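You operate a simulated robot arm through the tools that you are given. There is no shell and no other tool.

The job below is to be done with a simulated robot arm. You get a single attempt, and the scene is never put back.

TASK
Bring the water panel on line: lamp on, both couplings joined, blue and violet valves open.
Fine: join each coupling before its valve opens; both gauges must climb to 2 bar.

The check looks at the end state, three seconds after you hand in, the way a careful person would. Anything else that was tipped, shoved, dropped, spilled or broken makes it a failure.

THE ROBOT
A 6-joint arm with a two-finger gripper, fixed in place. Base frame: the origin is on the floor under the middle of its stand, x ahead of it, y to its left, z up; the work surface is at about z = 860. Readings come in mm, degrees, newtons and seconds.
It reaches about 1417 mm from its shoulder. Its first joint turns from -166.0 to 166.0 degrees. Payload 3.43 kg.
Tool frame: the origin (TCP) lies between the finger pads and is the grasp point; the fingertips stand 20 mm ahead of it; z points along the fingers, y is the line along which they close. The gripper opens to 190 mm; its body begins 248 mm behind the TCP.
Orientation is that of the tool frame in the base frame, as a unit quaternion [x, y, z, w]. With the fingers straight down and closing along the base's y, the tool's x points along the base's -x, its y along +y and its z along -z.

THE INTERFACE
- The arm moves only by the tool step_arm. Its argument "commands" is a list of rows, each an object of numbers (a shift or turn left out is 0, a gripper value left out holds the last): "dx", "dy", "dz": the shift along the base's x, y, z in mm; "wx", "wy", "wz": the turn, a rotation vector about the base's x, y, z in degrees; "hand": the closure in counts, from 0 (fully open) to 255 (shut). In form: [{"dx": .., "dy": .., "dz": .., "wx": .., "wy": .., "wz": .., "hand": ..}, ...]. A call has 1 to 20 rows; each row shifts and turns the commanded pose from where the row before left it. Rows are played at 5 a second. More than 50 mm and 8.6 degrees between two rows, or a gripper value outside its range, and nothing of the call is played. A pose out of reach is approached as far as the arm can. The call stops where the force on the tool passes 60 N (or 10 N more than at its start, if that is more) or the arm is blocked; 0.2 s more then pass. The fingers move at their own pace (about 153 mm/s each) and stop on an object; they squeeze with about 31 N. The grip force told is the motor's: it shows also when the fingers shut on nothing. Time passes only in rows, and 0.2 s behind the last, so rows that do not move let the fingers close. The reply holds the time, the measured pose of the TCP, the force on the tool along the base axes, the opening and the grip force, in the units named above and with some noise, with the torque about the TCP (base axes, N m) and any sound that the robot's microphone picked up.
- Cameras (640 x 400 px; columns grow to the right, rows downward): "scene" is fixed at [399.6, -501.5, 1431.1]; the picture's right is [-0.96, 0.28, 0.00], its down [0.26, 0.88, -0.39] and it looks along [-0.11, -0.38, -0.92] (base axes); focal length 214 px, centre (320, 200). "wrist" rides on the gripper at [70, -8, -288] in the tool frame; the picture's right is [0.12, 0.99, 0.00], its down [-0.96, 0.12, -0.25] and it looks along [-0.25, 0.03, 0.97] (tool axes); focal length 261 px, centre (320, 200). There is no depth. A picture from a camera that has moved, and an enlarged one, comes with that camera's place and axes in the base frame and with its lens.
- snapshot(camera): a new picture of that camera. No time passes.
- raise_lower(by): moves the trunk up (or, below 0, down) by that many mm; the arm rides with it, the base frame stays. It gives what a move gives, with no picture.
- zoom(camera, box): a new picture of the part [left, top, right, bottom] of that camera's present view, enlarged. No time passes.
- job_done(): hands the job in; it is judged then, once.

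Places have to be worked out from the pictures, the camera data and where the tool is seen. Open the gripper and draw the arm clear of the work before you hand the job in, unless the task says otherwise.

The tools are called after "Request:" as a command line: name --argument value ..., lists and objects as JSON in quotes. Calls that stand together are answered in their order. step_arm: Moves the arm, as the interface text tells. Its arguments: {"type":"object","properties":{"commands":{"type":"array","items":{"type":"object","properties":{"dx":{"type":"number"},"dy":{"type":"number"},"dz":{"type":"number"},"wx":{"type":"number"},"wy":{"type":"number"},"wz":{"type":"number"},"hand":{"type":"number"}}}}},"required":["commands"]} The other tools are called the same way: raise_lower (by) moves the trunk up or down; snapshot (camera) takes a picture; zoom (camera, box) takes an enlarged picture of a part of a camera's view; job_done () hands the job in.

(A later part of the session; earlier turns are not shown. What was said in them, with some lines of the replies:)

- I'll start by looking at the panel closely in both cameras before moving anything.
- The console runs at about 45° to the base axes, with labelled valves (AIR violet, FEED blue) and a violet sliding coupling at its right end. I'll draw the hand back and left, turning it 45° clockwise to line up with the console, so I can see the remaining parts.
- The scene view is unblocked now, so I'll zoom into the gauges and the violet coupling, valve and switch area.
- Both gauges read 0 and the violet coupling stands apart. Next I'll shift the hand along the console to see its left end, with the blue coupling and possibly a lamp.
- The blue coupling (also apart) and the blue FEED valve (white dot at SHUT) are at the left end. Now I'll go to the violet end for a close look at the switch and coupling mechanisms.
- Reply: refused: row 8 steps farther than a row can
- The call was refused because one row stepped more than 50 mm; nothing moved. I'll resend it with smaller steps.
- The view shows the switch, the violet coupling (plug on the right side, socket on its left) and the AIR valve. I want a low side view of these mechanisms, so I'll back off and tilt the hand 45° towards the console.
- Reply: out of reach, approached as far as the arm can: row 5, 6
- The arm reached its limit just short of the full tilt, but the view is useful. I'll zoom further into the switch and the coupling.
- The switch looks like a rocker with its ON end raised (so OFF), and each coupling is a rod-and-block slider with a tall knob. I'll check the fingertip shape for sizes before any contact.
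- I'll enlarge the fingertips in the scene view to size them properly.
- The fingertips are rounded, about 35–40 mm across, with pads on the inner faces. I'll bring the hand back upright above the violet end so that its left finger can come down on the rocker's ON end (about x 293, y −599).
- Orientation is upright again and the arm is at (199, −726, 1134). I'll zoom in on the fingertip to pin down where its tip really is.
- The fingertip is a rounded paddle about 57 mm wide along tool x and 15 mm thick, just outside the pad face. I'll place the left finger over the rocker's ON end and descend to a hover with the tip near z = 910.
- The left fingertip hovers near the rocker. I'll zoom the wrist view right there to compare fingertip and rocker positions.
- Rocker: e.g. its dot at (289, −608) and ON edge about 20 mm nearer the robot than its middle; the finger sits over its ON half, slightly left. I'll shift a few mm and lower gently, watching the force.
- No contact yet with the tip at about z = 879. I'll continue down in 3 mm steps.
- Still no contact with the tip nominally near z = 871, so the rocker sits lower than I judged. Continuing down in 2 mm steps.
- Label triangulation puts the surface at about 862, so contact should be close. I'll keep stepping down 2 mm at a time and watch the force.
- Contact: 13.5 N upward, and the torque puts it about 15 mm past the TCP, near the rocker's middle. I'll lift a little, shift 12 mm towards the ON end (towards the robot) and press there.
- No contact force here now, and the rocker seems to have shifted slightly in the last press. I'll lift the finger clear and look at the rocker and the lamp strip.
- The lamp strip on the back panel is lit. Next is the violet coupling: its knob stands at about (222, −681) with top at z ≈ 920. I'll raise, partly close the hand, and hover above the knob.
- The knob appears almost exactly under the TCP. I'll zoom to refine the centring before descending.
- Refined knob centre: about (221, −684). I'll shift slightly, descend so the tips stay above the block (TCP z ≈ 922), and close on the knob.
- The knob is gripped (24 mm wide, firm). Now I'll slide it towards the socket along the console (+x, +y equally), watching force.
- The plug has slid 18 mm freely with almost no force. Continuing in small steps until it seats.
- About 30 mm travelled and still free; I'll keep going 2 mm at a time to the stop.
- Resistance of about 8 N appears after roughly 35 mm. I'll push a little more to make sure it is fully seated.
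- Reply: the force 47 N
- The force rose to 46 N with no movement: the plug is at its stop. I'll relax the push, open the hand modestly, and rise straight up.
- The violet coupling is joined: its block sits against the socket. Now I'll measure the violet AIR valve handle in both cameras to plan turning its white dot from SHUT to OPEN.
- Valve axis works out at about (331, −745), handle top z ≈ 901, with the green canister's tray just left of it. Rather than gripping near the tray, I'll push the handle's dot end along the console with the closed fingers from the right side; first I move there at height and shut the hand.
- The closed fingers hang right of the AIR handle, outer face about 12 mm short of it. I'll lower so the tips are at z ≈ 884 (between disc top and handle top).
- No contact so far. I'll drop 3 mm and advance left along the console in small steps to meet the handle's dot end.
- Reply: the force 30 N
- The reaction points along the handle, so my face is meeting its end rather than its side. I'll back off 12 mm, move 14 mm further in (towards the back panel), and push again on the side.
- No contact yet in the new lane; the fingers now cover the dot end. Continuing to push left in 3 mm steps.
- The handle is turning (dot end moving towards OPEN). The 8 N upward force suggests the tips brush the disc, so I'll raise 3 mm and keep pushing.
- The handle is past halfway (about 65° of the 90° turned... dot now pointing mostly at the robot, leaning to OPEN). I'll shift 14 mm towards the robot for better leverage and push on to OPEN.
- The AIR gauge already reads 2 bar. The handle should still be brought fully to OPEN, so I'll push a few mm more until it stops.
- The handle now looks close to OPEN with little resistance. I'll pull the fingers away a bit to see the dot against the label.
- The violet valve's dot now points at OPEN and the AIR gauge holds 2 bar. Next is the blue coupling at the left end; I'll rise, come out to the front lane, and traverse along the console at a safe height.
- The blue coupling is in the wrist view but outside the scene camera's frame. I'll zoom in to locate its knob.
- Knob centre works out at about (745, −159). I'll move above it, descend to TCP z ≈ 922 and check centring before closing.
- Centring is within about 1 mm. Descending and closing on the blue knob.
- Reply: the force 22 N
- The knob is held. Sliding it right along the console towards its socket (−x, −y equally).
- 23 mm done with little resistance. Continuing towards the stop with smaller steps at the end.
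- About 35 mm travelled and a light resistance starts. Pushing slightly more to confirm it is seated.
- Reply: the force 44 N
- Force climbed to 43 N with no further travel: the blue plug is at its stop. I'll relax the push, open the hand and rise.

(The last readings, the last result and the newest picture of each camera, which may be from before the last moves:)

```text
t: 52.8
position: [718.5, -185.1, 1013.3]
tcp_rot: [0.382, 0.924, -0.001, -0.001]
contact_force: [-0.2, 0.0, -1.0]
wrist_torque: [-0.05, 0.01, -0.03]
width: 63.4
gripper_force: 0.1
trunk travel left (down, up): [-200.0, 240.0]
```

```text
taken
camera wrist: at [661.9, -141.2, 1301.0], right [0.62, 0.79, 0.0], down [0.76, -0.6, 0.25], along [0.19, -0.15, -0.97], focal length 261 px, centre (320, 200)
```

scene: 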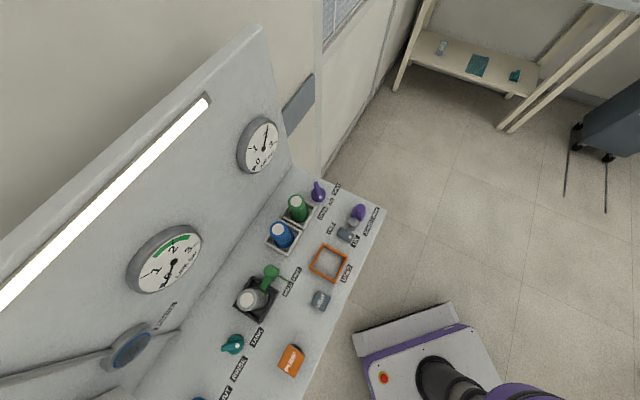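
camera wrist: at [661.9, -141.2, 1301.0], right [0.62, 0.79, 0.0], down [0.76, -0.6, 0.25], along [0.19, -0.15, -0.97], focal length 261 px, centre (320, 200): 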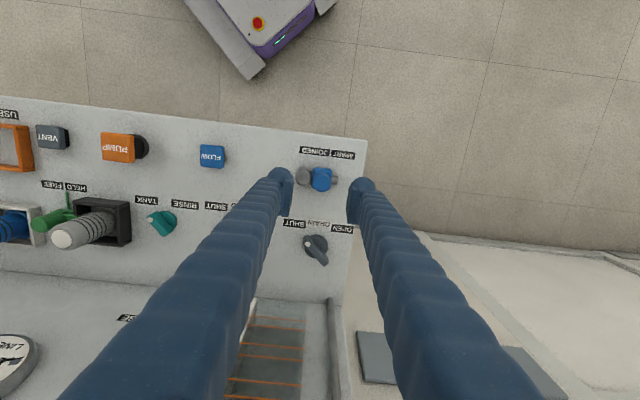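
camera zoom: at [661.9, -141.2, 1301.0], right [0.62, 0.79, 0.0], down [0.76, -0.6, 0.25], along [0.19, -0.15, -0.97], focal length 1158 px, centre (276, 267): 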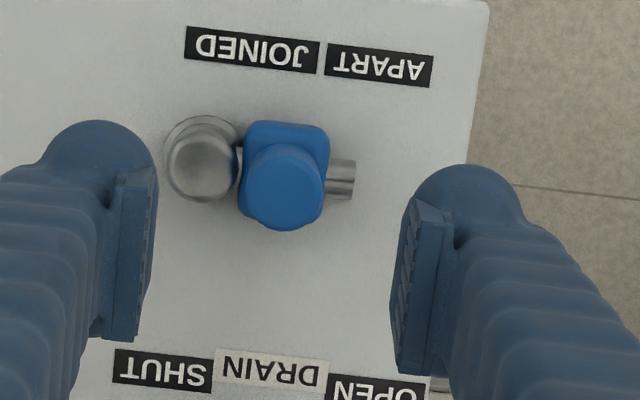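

The blue coupling is joined as well. Now I'll move to view the blue FEED valve between the fingers and locate its axis.

Request:
step_arm --commands '[{"dx": -23.3, "dy": -23.3, "hand": 150}, {"dx": -23.3, "dy": -23.3}, {"dx": -23.3, "dy": -23.3}, {"dx": -23.3, "dy": -23.3}, {}]'

Request:
snapshot --camera "wrist"

Request:
zoom --camera "wrist" --box '[260, 210, 400, 300]'

```text
t: 54.0
position: [627.3, -278.8, 1012.2]
tcp_rot: [0.382, 0.924, 0.0, -0.001]
contact_force: [-0.6, 0.0, 0.0]
wrist_torque: [0.07, 0.0, 0.07]
width: 78.3
gripper_force: 0.1
trunk travel left (down, up): [-200.0, 240.0]
```

```text
taken
camera wrist: at [570.5, -234.7, 1301.4], right [0.62, 0.79, 0.0], down [0.76, -0.6, 0.25], along [0.19, -0.15, -0.97], focal length 261 px, centre (320, 200)
```

wrist: 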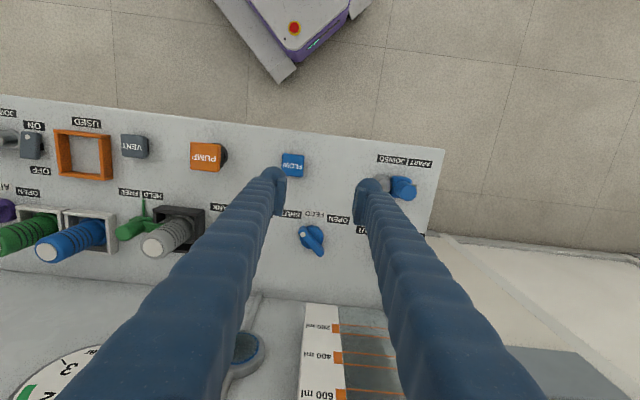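

```text
4.44 times, centred on (330, 255) of wrist
camera zoom: at [570.5, -234.7, 1301.4], right [0.62, 0.79, 0.0], down [0.76, -0.6, 0.25], along [0.19, -0.15, -0.97], focal length 1158 px, centre (276, -44)
```

zoom: 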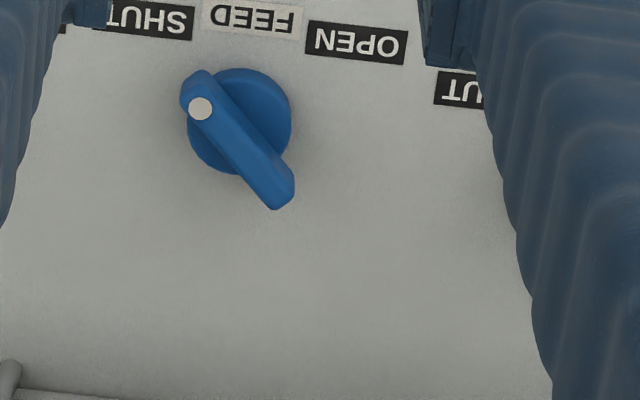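

FEED valve axis works out at about (703, −354), same layout as the violet one. I'll close the hand, move to its right-hand side (between it and the teal selector) and check clearance before descending.

Request:
step_arm --commands '[{"dx": 3.7, "dy": -26.8, "hand": 255}, {"dx": 3.7, "dy": -26.8}, {"dx": 3.7, "dy": -26.8}, {"dx": 3.7, "dy": -26.9}, {"dz": -30}, {}]'

Request:
snapshot --camera "wrist"

Request:
zoom --camera "wrist" --box '[230, 150, 410, 260]'

Request:
zoom --camera "scene" --box '[160, 300, 280, 400]'

```text
t: 55.4
position: [642.2, -385.6, 980.7]
tcp_rot: [0.382, 0.924, 0.001, 0.0]
contact_force: [0.6, 0.3, -0.6]
wrist_torque: [0.01, 0.0, 0.03]
width: 0.2
gripper_force: 31.0
trunk travel left (down, up): [-200.0, 240.0]
```

```text
taken
camera wrist: at [585.2, -342.2, 1269.2], right [0.62, 0.79, 0.0], down [0.76, -0.6, 0.25], along [0.19, -0.15, -0.97], focal length 261 px, centre (320, 200)
```

wrist: 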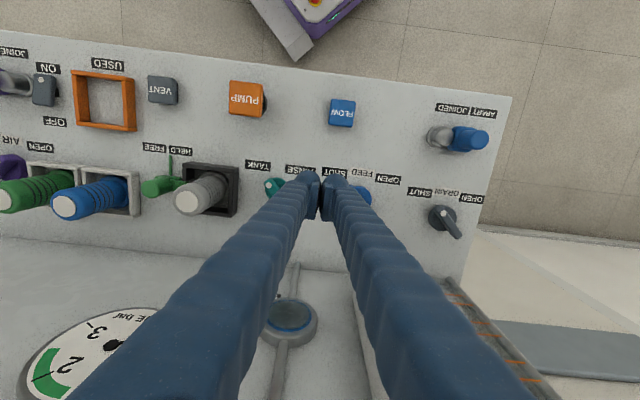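

```text
3.56 times, centred on (320, 205) of wrist
camera zoom: at [585.2, -342.2, 1269.2], right [0.62, 0.79, 0.0], down [0.76, -0.6, 0.25], along [0.19, -0.15, -0.97], focal length 927 px, centre (320, 182)
```

zoom: 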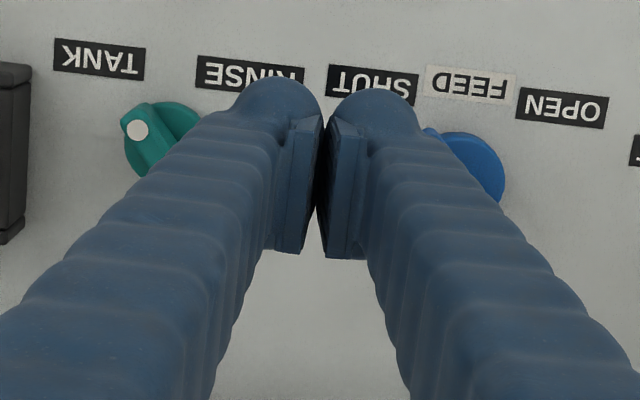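

```text
4.00 times, centred on (220, 350) of scene
camera zoom: at [399.6, -501.5, 1431.1], right [-0.96, 0.28, 0.0], down [0.26, 0.88, -0.39], along [-0.11, -0.38, -0.92], focal length 858 px, centre (720, -400)
```

zoom: 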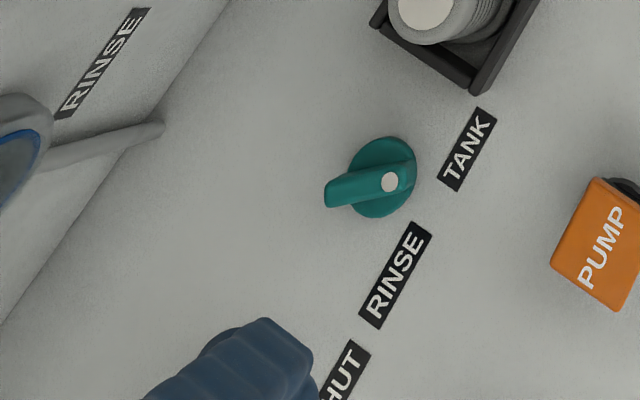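

The scene view shows good clearance between the right finger and the teal selector. Descending to TCP z ≈ 907.

Request:
step_arm --commands '[{"dz": -25}, {"dz": -25}, {"dz": -15}, {"dz": -9}, {}]'

Request:
zoom --camera "scene" --box '[160, 300, 280, 400]'

Request:
zoom --camera "wrist" --box '[230, 150, 410, 260]'

```text
t: 56.6
position: [640.5, -386.0, 907.7]
tcp_rot: [0.383, 0.924, 0.001, -0.001]
contact_force: [-1.1, 0.1, 0.0]
wrist_torque: [0.03, 0.0, 0.02]
width: 0.4
gripper_force: 30.7
trunk travel left (down, up): [-200.0, 240.0]
```

```text
4.00 times, centred on (220, 350) of scene
camera zoom: at [399.6, -501.5, 1431.1], right [-0.96, 0.28, 0.0], down [0.26, 0.88, -0.39], along [-0.11, -0.38, -0.92], focal length 858 px, centre (720, -400)
```

zoom: 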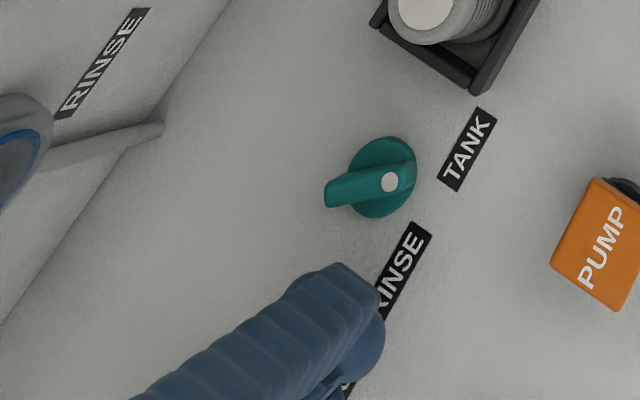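

```text
3.56 times, centred on (320, 205) of wrist
camera zoom: at [584.1, -341.9, 1195.8], right [0.62, 0.79, 0.0], down [0.76, -0.6, 0.25], along [0.19, -0.15, -0.97], focal length 927 px, centre (320, 182)
```

zoom: 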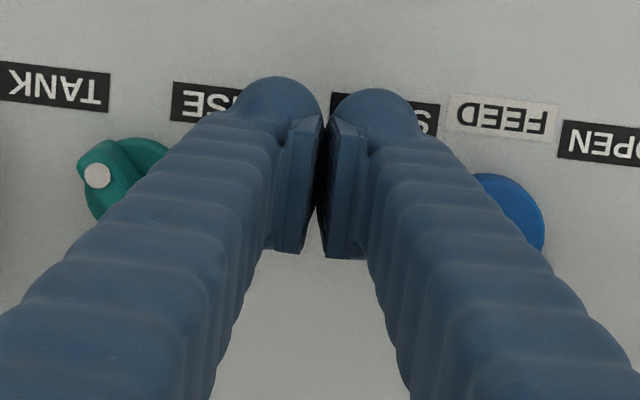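

Clear on both sides. Pushing left along the console to meet the FEED handle's dot end.

Request:
step_arm --commands '[{"dx": 2.8, "dy": 2.8}, {"dx": 2.8, "dy": 2.8}, {"dx": 2.8, "dy": 2.8}, {"dx": 2.8, "dy": 2.8}, {"dx": 2.8, "dy": 2.8}, {"dx": 2.8, "dy": 2.8}, {}]'

Request:
zoom --camera "wrist" --box '[230, 150, 410, 260]'

```text
t: 58.2
position: [657.5, -368.5, 908.6]
tcp_rot: [0.383, 0.924, 0.0, 0.0]
contact_force: [0.0, 0.2, 0.1]
wrist_torque: [-0.02, -0.03, 0.01]
width: 0.0
gripper_force: 30.7
trunk travel left (down, up): [-200.0, 240.0]
```

```text
3.56 times, centred on (320, 205) of wrist
camera zoom: at [601.1, -325.0, 1196.8], right [0.62, 0.79, 0.0], down [0.76, -0.6, 0.25], along [0.19, -0.15, -0.97], focal length 927 px, centre (320, 182)
```

zoom: 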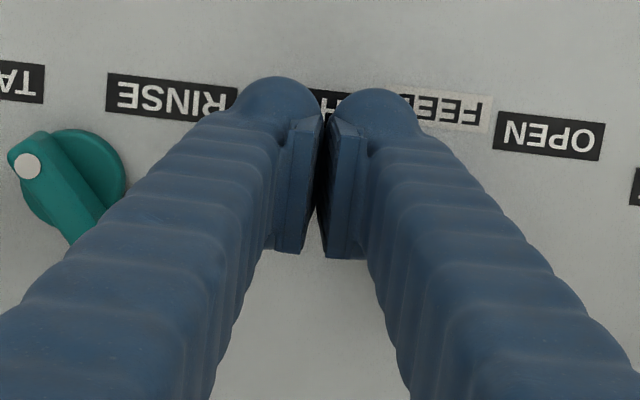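

No contact yet (TCP 43 mm short of the axis, as with the violet one at first contact). Continuing in 3 mm steps.

Request:
step_arm --commands '[{"dx": 2.1, "dy": 2.1, "dz": -1}, {"dx": 2.1, "dy": 2.1}, {"dx": 2.1, "dy": 2.1}, {}]'

Request:
zoom --camera "wrist" --box '[230, 150, 410, 260]'

```text
t: 59.2
position: [664.6, -361.9, 906.7]
tcp_rot: [0.383, 0.924, 0.0, 0.0]
contact_force: [0.1, -0.2, -0.1]
wrist_torque: [0.01, -0.01, -0.01]
width: 0.1
gripper_force: 30.9
trunk travel left (down, up): [-200.0, 240.0]
```

```text
3.56 times, centred on (320, 205) of wrist
camera zoom: at [607.8, -318.5, 1196.2], right [0.62, 0.79, 0.0], down [0.76, -0.6, 0.25], along [0.19, -0.15, -0.97], focal length 927 px, centre (320, 182)
```

zoom: 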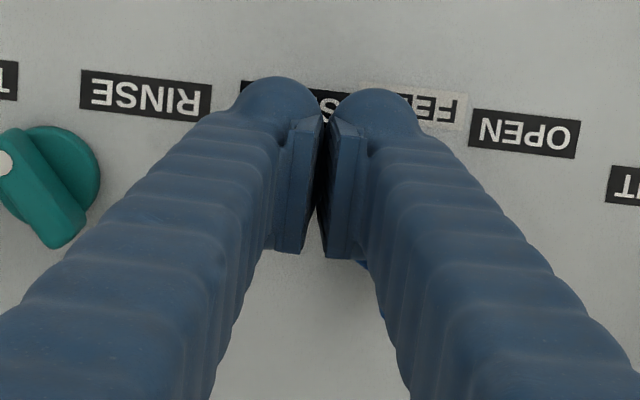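

A bit of blue appears beyond the fingers: the handle's far end is swinging round. I'll check the LINE gauge, which the scene camera can see.

Request:
zoom --camera "scene" --box '[120, 210, 240, 300]'

Request:
zoom --camera "wrist" --box '[300, 190, 380, 240]'

```text
4.44 times, centred on (180, 255) of scene
camera zoom: at [399.6, -501.5, 1431.1], right [-0.96, 0.28, 0.0], down [0.26, 0.88, -0.39], along [-0.11, -0.38, -0.92], focal length 953 px, centre (942, -44)
```

zoom: 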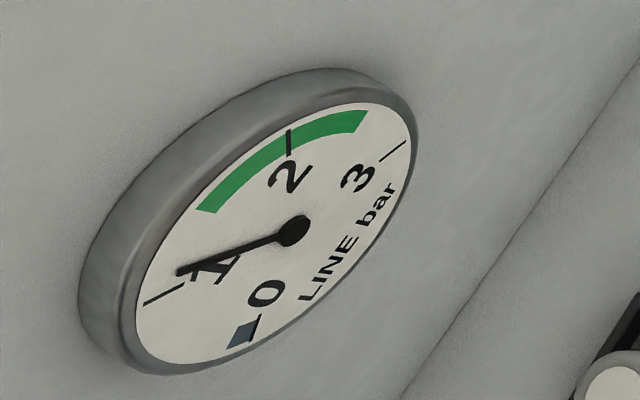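

```text
8.00 times, centred on (340, 215) of wrist
camera zoom: at [607.8, -318.5, 1196.2], right [0.62, 0.79, 0.0], down [0.76, -0.6, 0.25], along [0.19, -0.15, -0.97], focal length 2085 px, centre (160, 80)
```

zoom: 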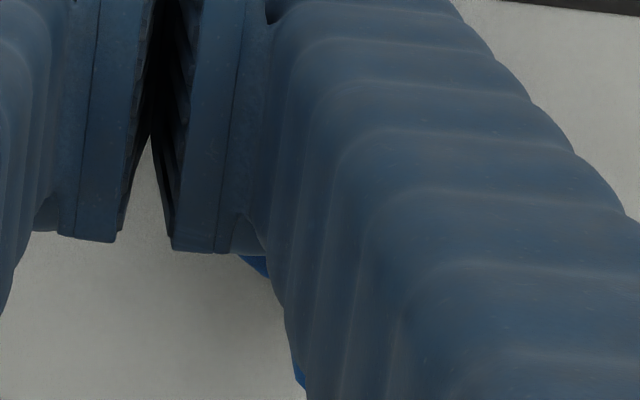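

The LINE gauge is climbing (about 1 bar). I'll push 4 mm more, then shift 14 mm towards the robot and finish the turn as I did on the violet valve.

Request:
step_arm --commands '[{"dx": 2.1, "dy": 2.1}, {"dx": 1.4, "dy": 1.4}, {"dx": -5, "dy": 5}, {"dx": -5, "dy": 5}, {"dx": 2.1, "dy": 2.1}, {"dx": 2.1, "dy": 2.1}, {"dx": 1.4, "dy": 1.4}, {}]'

Request:
zoom --camera "wrist" --box '[230, 150, 410, 260]'

Request:
zoom --camera "scene" --box '[120, 210, 240, 300]'

```text
t: 61.0
position: [664.5, -343.4, 908.5]
tcp_rot: [0.382, 0.924, 0.0, 0.0]
contact_force: [-0.7, -0.1, -0.6]
wrist_torque: [-0.03, 0.01, 0.0]
width: 0.0
gripper_force: 31.2
trunk travel left (down, up): [-200.0, 240.0]
```

```text
3.56 times, centred on (320, 205) of wrist
camera zoom: at [607.7, -299.4, 1196.5], right [0.62, 0.79, 0.0], down [0.76, -0.6, 0.25], along [0.19, -0.15, -0.97], focal length 927 px, centre (320, 182)
```

zoom: 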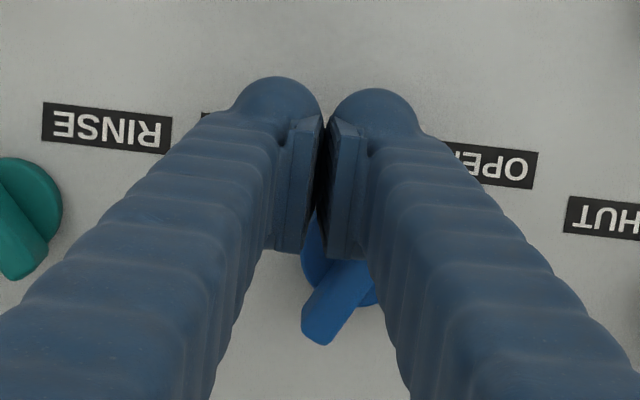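

```text
4.44 times, centred on (180, 255) of scene
camera zoom: at [399.6, -501.5, 1431.1], right [-0.96, 0.28, 0.0], down [0.26, 0.88, -0.39], along [-0.11, -0.38, -0.92], focal length 953 px, centre (942, -44)
```

zoom: 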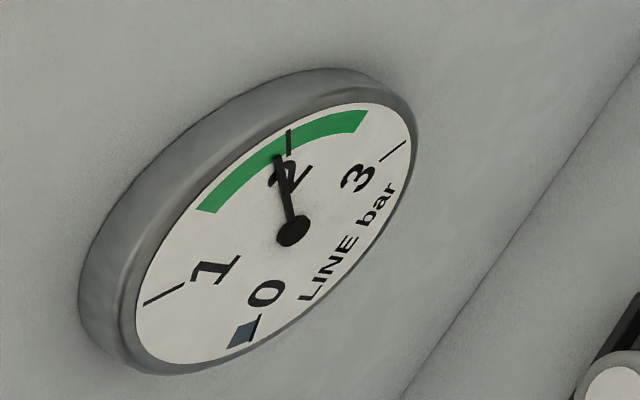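

The LINE gauge is nearly at 2 bar and the handle is almost at OPEN. Pushing the last 6 mm.

Request:
step_arm --commands '[{"dx": 1.4, "dy": 1.4}, {"dx": 1.4, "dy": 1.4}, {"dx": 1.4, "dy": 1.4}, {}]'

Request:
zoom --camera "wrist" --box '[230, 150, 410, 260]'

```text
t: 62.0
position: [668.3, -338.8, 907.7]
tcp_rot: [0.383, 0.924, 0.001, 0.0]
contact_force: [0.9, -0.3, -0.2]
wrist_torque: [-0.01, 0.0, 0.03]
width: 0.2
gripper_force: 31.4
trunk travel left (down, up): [-200.0, 240.0]
```

```text
3.56 times, centred on (320, 205) of wrist
camera zoom: at [611.0, -295.1, 1196.4], right [0.62, 0.79, 0.0], down [0.76, -0.6, 0.25], along [0.19, -0.15, -0.97], focal length 927 px, centre (320, 182)
```

zoom: 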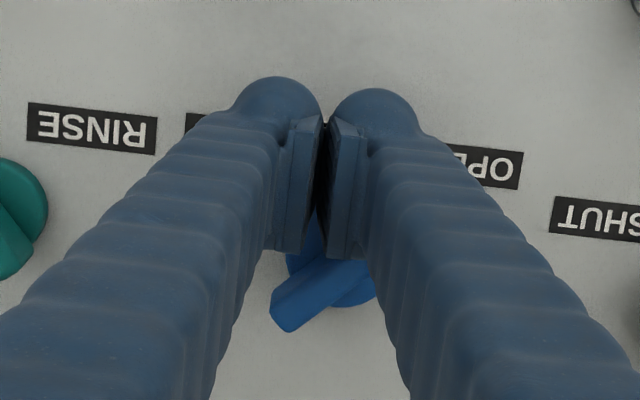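

The handle appears at about 45°, mirrored from its SHUT position. I'll retreat right, rise, and inspect it.

Request:
step_arm --commands '[{"dx": -10, "dy": -10}, {"dx": -10, "dy": 10, "dz": 20}, {"dz": 40}, {"dz": 40, "hand": 150}, {"dx": -15, "dy": 45}, {"dx": 5, "dy": 35}, {}]'

Request:
snapshot --camera "wrist"

Request:
zoom --camera "wrist" --box '[260, 210, 400, 300]'

Request:
zoom --camera "scene" --box '[120, 210, 240, 300]'

Request:
zoom --camera "scene" --box '[220, 100, 320, 180]'

```text
t: 63.6
position: [638.0, -260.1, 1007.5]
tcp_rot: [0.382, 0.924, 0.0, 0.001]
contact_force: [0.2, 0.3, -0.2]
wrist_torque: [-0.05, 0.01, 0.01]
width: 78.3
gripper_force: 0.0
trunk travel left (down, up): [-200.0, 240.0]
```

```text
taken
camera wrist: at [581.8, -215.0, 1296.9], right [0.62, 0.79, 0.0], down [0.76, -0.6, 0.25], along [0.19, -0.15, -0.97], focal length 261 px, centre (320, 200)
```

wrist: 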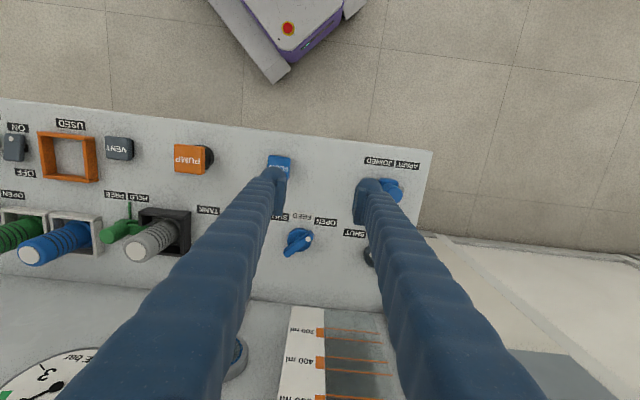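

```text
4.44 times, centred on (330, 255) of wrist
camera zoom: at [581.8, -215.0, 1296.9], right [0.62, 0.79, 0.0], down [0.76, -0.6, 0.25], along [0.19, -0.15, -0.97], focal length 1158 px, centre (276, -44)
```

zoom: 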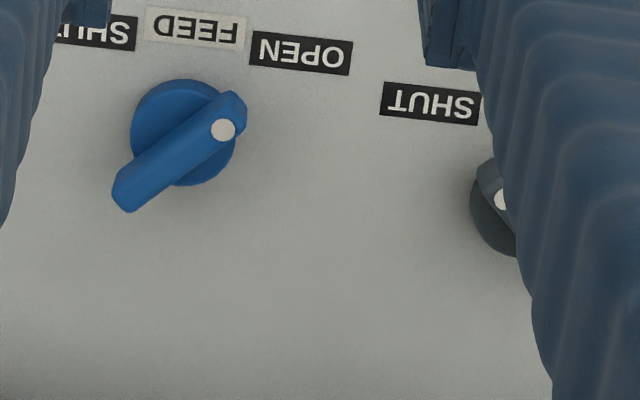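

```text
4.44 times, centred on (180, 255) of scene
camera zoom: at [399.6, -501.5, 1431.1], right [-0.96, 0.28, 0.0], down [0.26, 0.88, -0.39], along [-0.11, -0.38, -0.92], focal length 953 px, centre (942, -44)
```

zoom: 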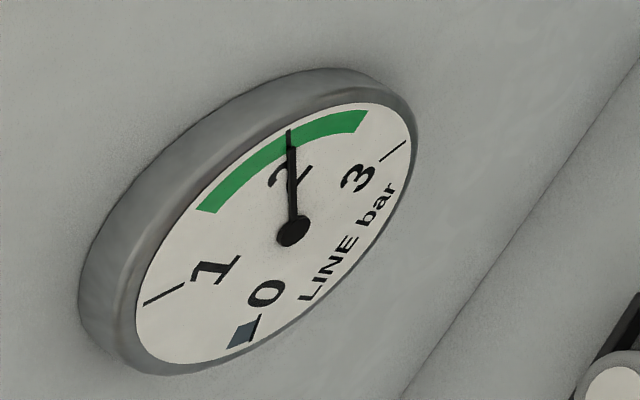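

```text
5.00 times, centred on (270, 140) of scene
camera zoom: at [399.6, -501.5, 1431.1], right [-0.96, 0.28, 0.0], down [0.26, 0.88, -0.39], along [-0.11, -0.38, -0.92], focal length 1072 px, centre (570, 500)
```

zoom: 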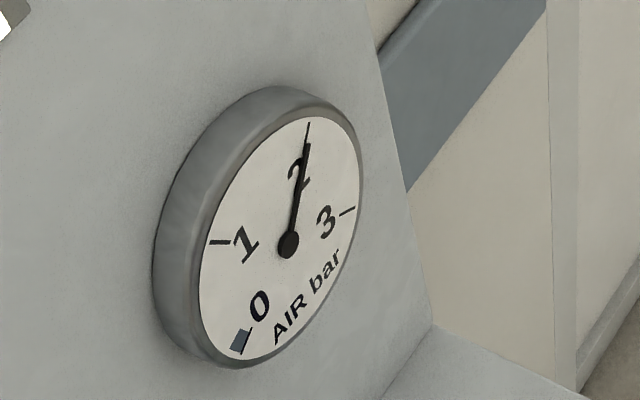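

Both gauges read 2 bar and the FEED dot points at OPEN. Now I'll open the hand, rise and draw the arm back from the console for a final check.

Request:
step_arm --commands '[{"dz": 45}, {"dz": 45}, {"dz": 45}, {"dz": 45, "hand": 0}, {"dx": -25, "dy": 25}, {"dx": -25, "dy": 25}, {"dx": -35, "dy": 0}, {"dx": -35, "dy": -10}, {"dx": -35, "dy": -30}, {"dx": -30, "dy": -35}, {}, {}]'

Request:
snapshot --camera "wrist"

Request:
snapshot --camera "scene"

```text
t: 66.2
position: [452.6, -285.3, 1187.9]
tcp_rot: [0.383, 0.924, 0.0, 0.0]
contact_force: [-0.2, -0.2, -0.3]
wrist_torque: [-0.09, 0.02, -0.01]
width: 189.9
gripper_force: 0.1
trunk travel left (down, up): [-200.0, 240.0]
```

```text
taken
camera wrist: at [396.6, -242.6, 1476.4], right [0.62, 0.79, 0.0], down [0.76, -0.6, 0.25], along [0.19, -0.15, -0.97], focal length 261 px, centre (320, 200)
```

wrist: 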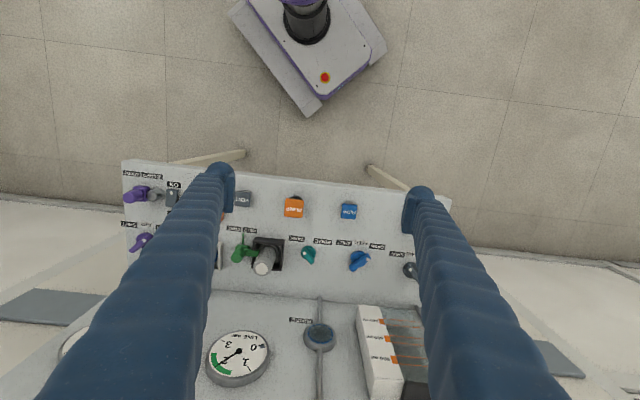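

```text
taken
```

scene: 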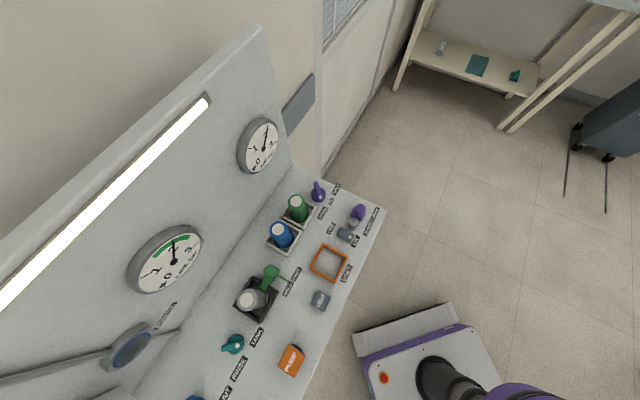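

The lamp is lit and both gauges read 2 bar. I'll move a little further back and left to double-check the blue coupling and the drain valve, and zoom the violet end.

Request:
step_arm --commands '[{"dx": 5, "dy": 45}, {"dx": 5, "dy": 45}, {"dx": 10, "dy": 40}, {}]'

Request:
zoom --camera "wrist" --box '[230, 180, 430, 305]'

Request:
zoom --camera "scene" --box '[270, 170, 390, 250]'

Request:
snapshot --camera "wrist"

```text
t: 67.2
position: [473.4, -155.5, 1186.7]
tcp_rot: [0.383, 0.924, 0.0, -0.001]
contact_force: [0.2, -0.5, -0.6]
wrist_torque: [-0.05, -0.01, 0.01]
width: 190.1
gripper_force: 0.1
trunk travel left (down, up): [-200.0, 240.0]
```

```text
3.20 times, centred on (330, 242) of wrist
camera zoom: at [416.6, -111.1, 1474.3], right [0.62, 0.79, 0.0], down [0.76, -0.6, 0.25], along [0.19, -0.15, -0.97], focal length 834 px, centre (288, 64)
```

zoom: 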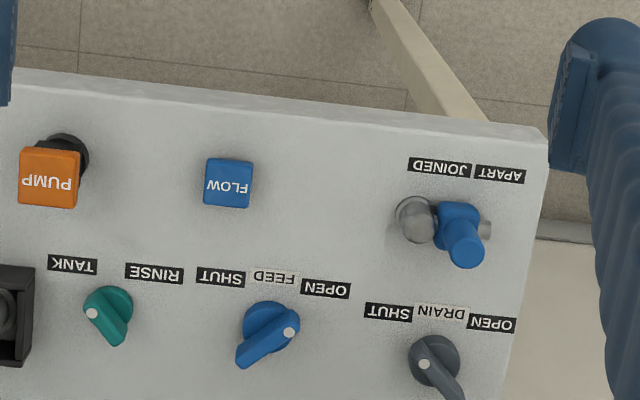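

```text
5.00 times, centred on (330, 210) of scene
camera zoom: at [399.6, -501.5, 1431.1], right [-0.96, 0.28, 0.0], down [0.26, 0.88, -0.39], along [-0.11, -0.38, -0.92], focal length 1072 px, centre (270, 150)
```

zoom: 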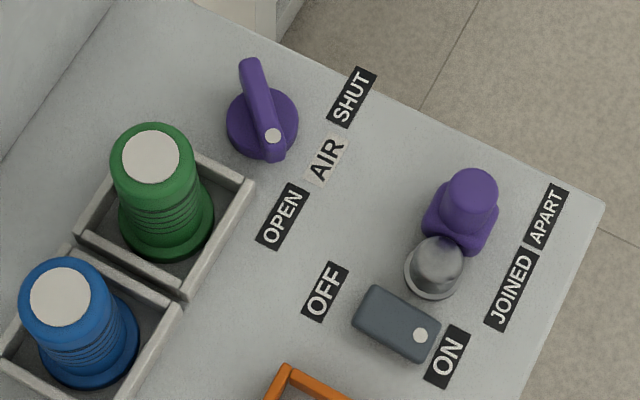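

```text
taken
camera wrist: at [416.6, -111.1, 1474.3], right [0.62, 0.79, 0.0], down [0.76, -0.6, 0.25], along [0.19, -0.15, -0.97], focal length 261 px, centre (320, 200)
```

wrist: 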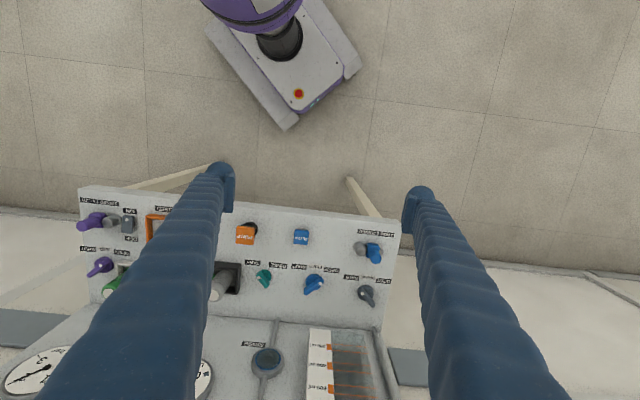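

Everything checks out:
- **Lamp:** on.
- **Couplings:** both are joined.
- **Valves:** the violet AIR and blue FEED dots point at OPEN.
- **Gauges:** both read 2 bar.
- **Other controls:** the teal selector, the drain valve and the trays are where they were.

The hand is open and clear of the console, so I'm handing in.

Request:
job_done

```text
The job is handed in.
```

I brought the water panel on line and handed the job in. My last pictures before handing in showed:

- **Lamp:** the rocker is at ON and the light strip on the back panel is lit.
- **Couplings:** the violet and blue plugs are both pushed home against their sockets. I pushed each until it stopped moving at over 40 N, and joined each before opening its valve.
- **Valves:** the violet AIR and blue FEED handles both have their white dots pointing at OPEN. I judged full open from the pictures, as neither handle met a stop.
- **Gauges:** AIR and LINE both climbed from 0 and read 2 bar.

The teal selector, drain valve, buttons and canisters looked unchanged. The hand was left open and clear of the console.
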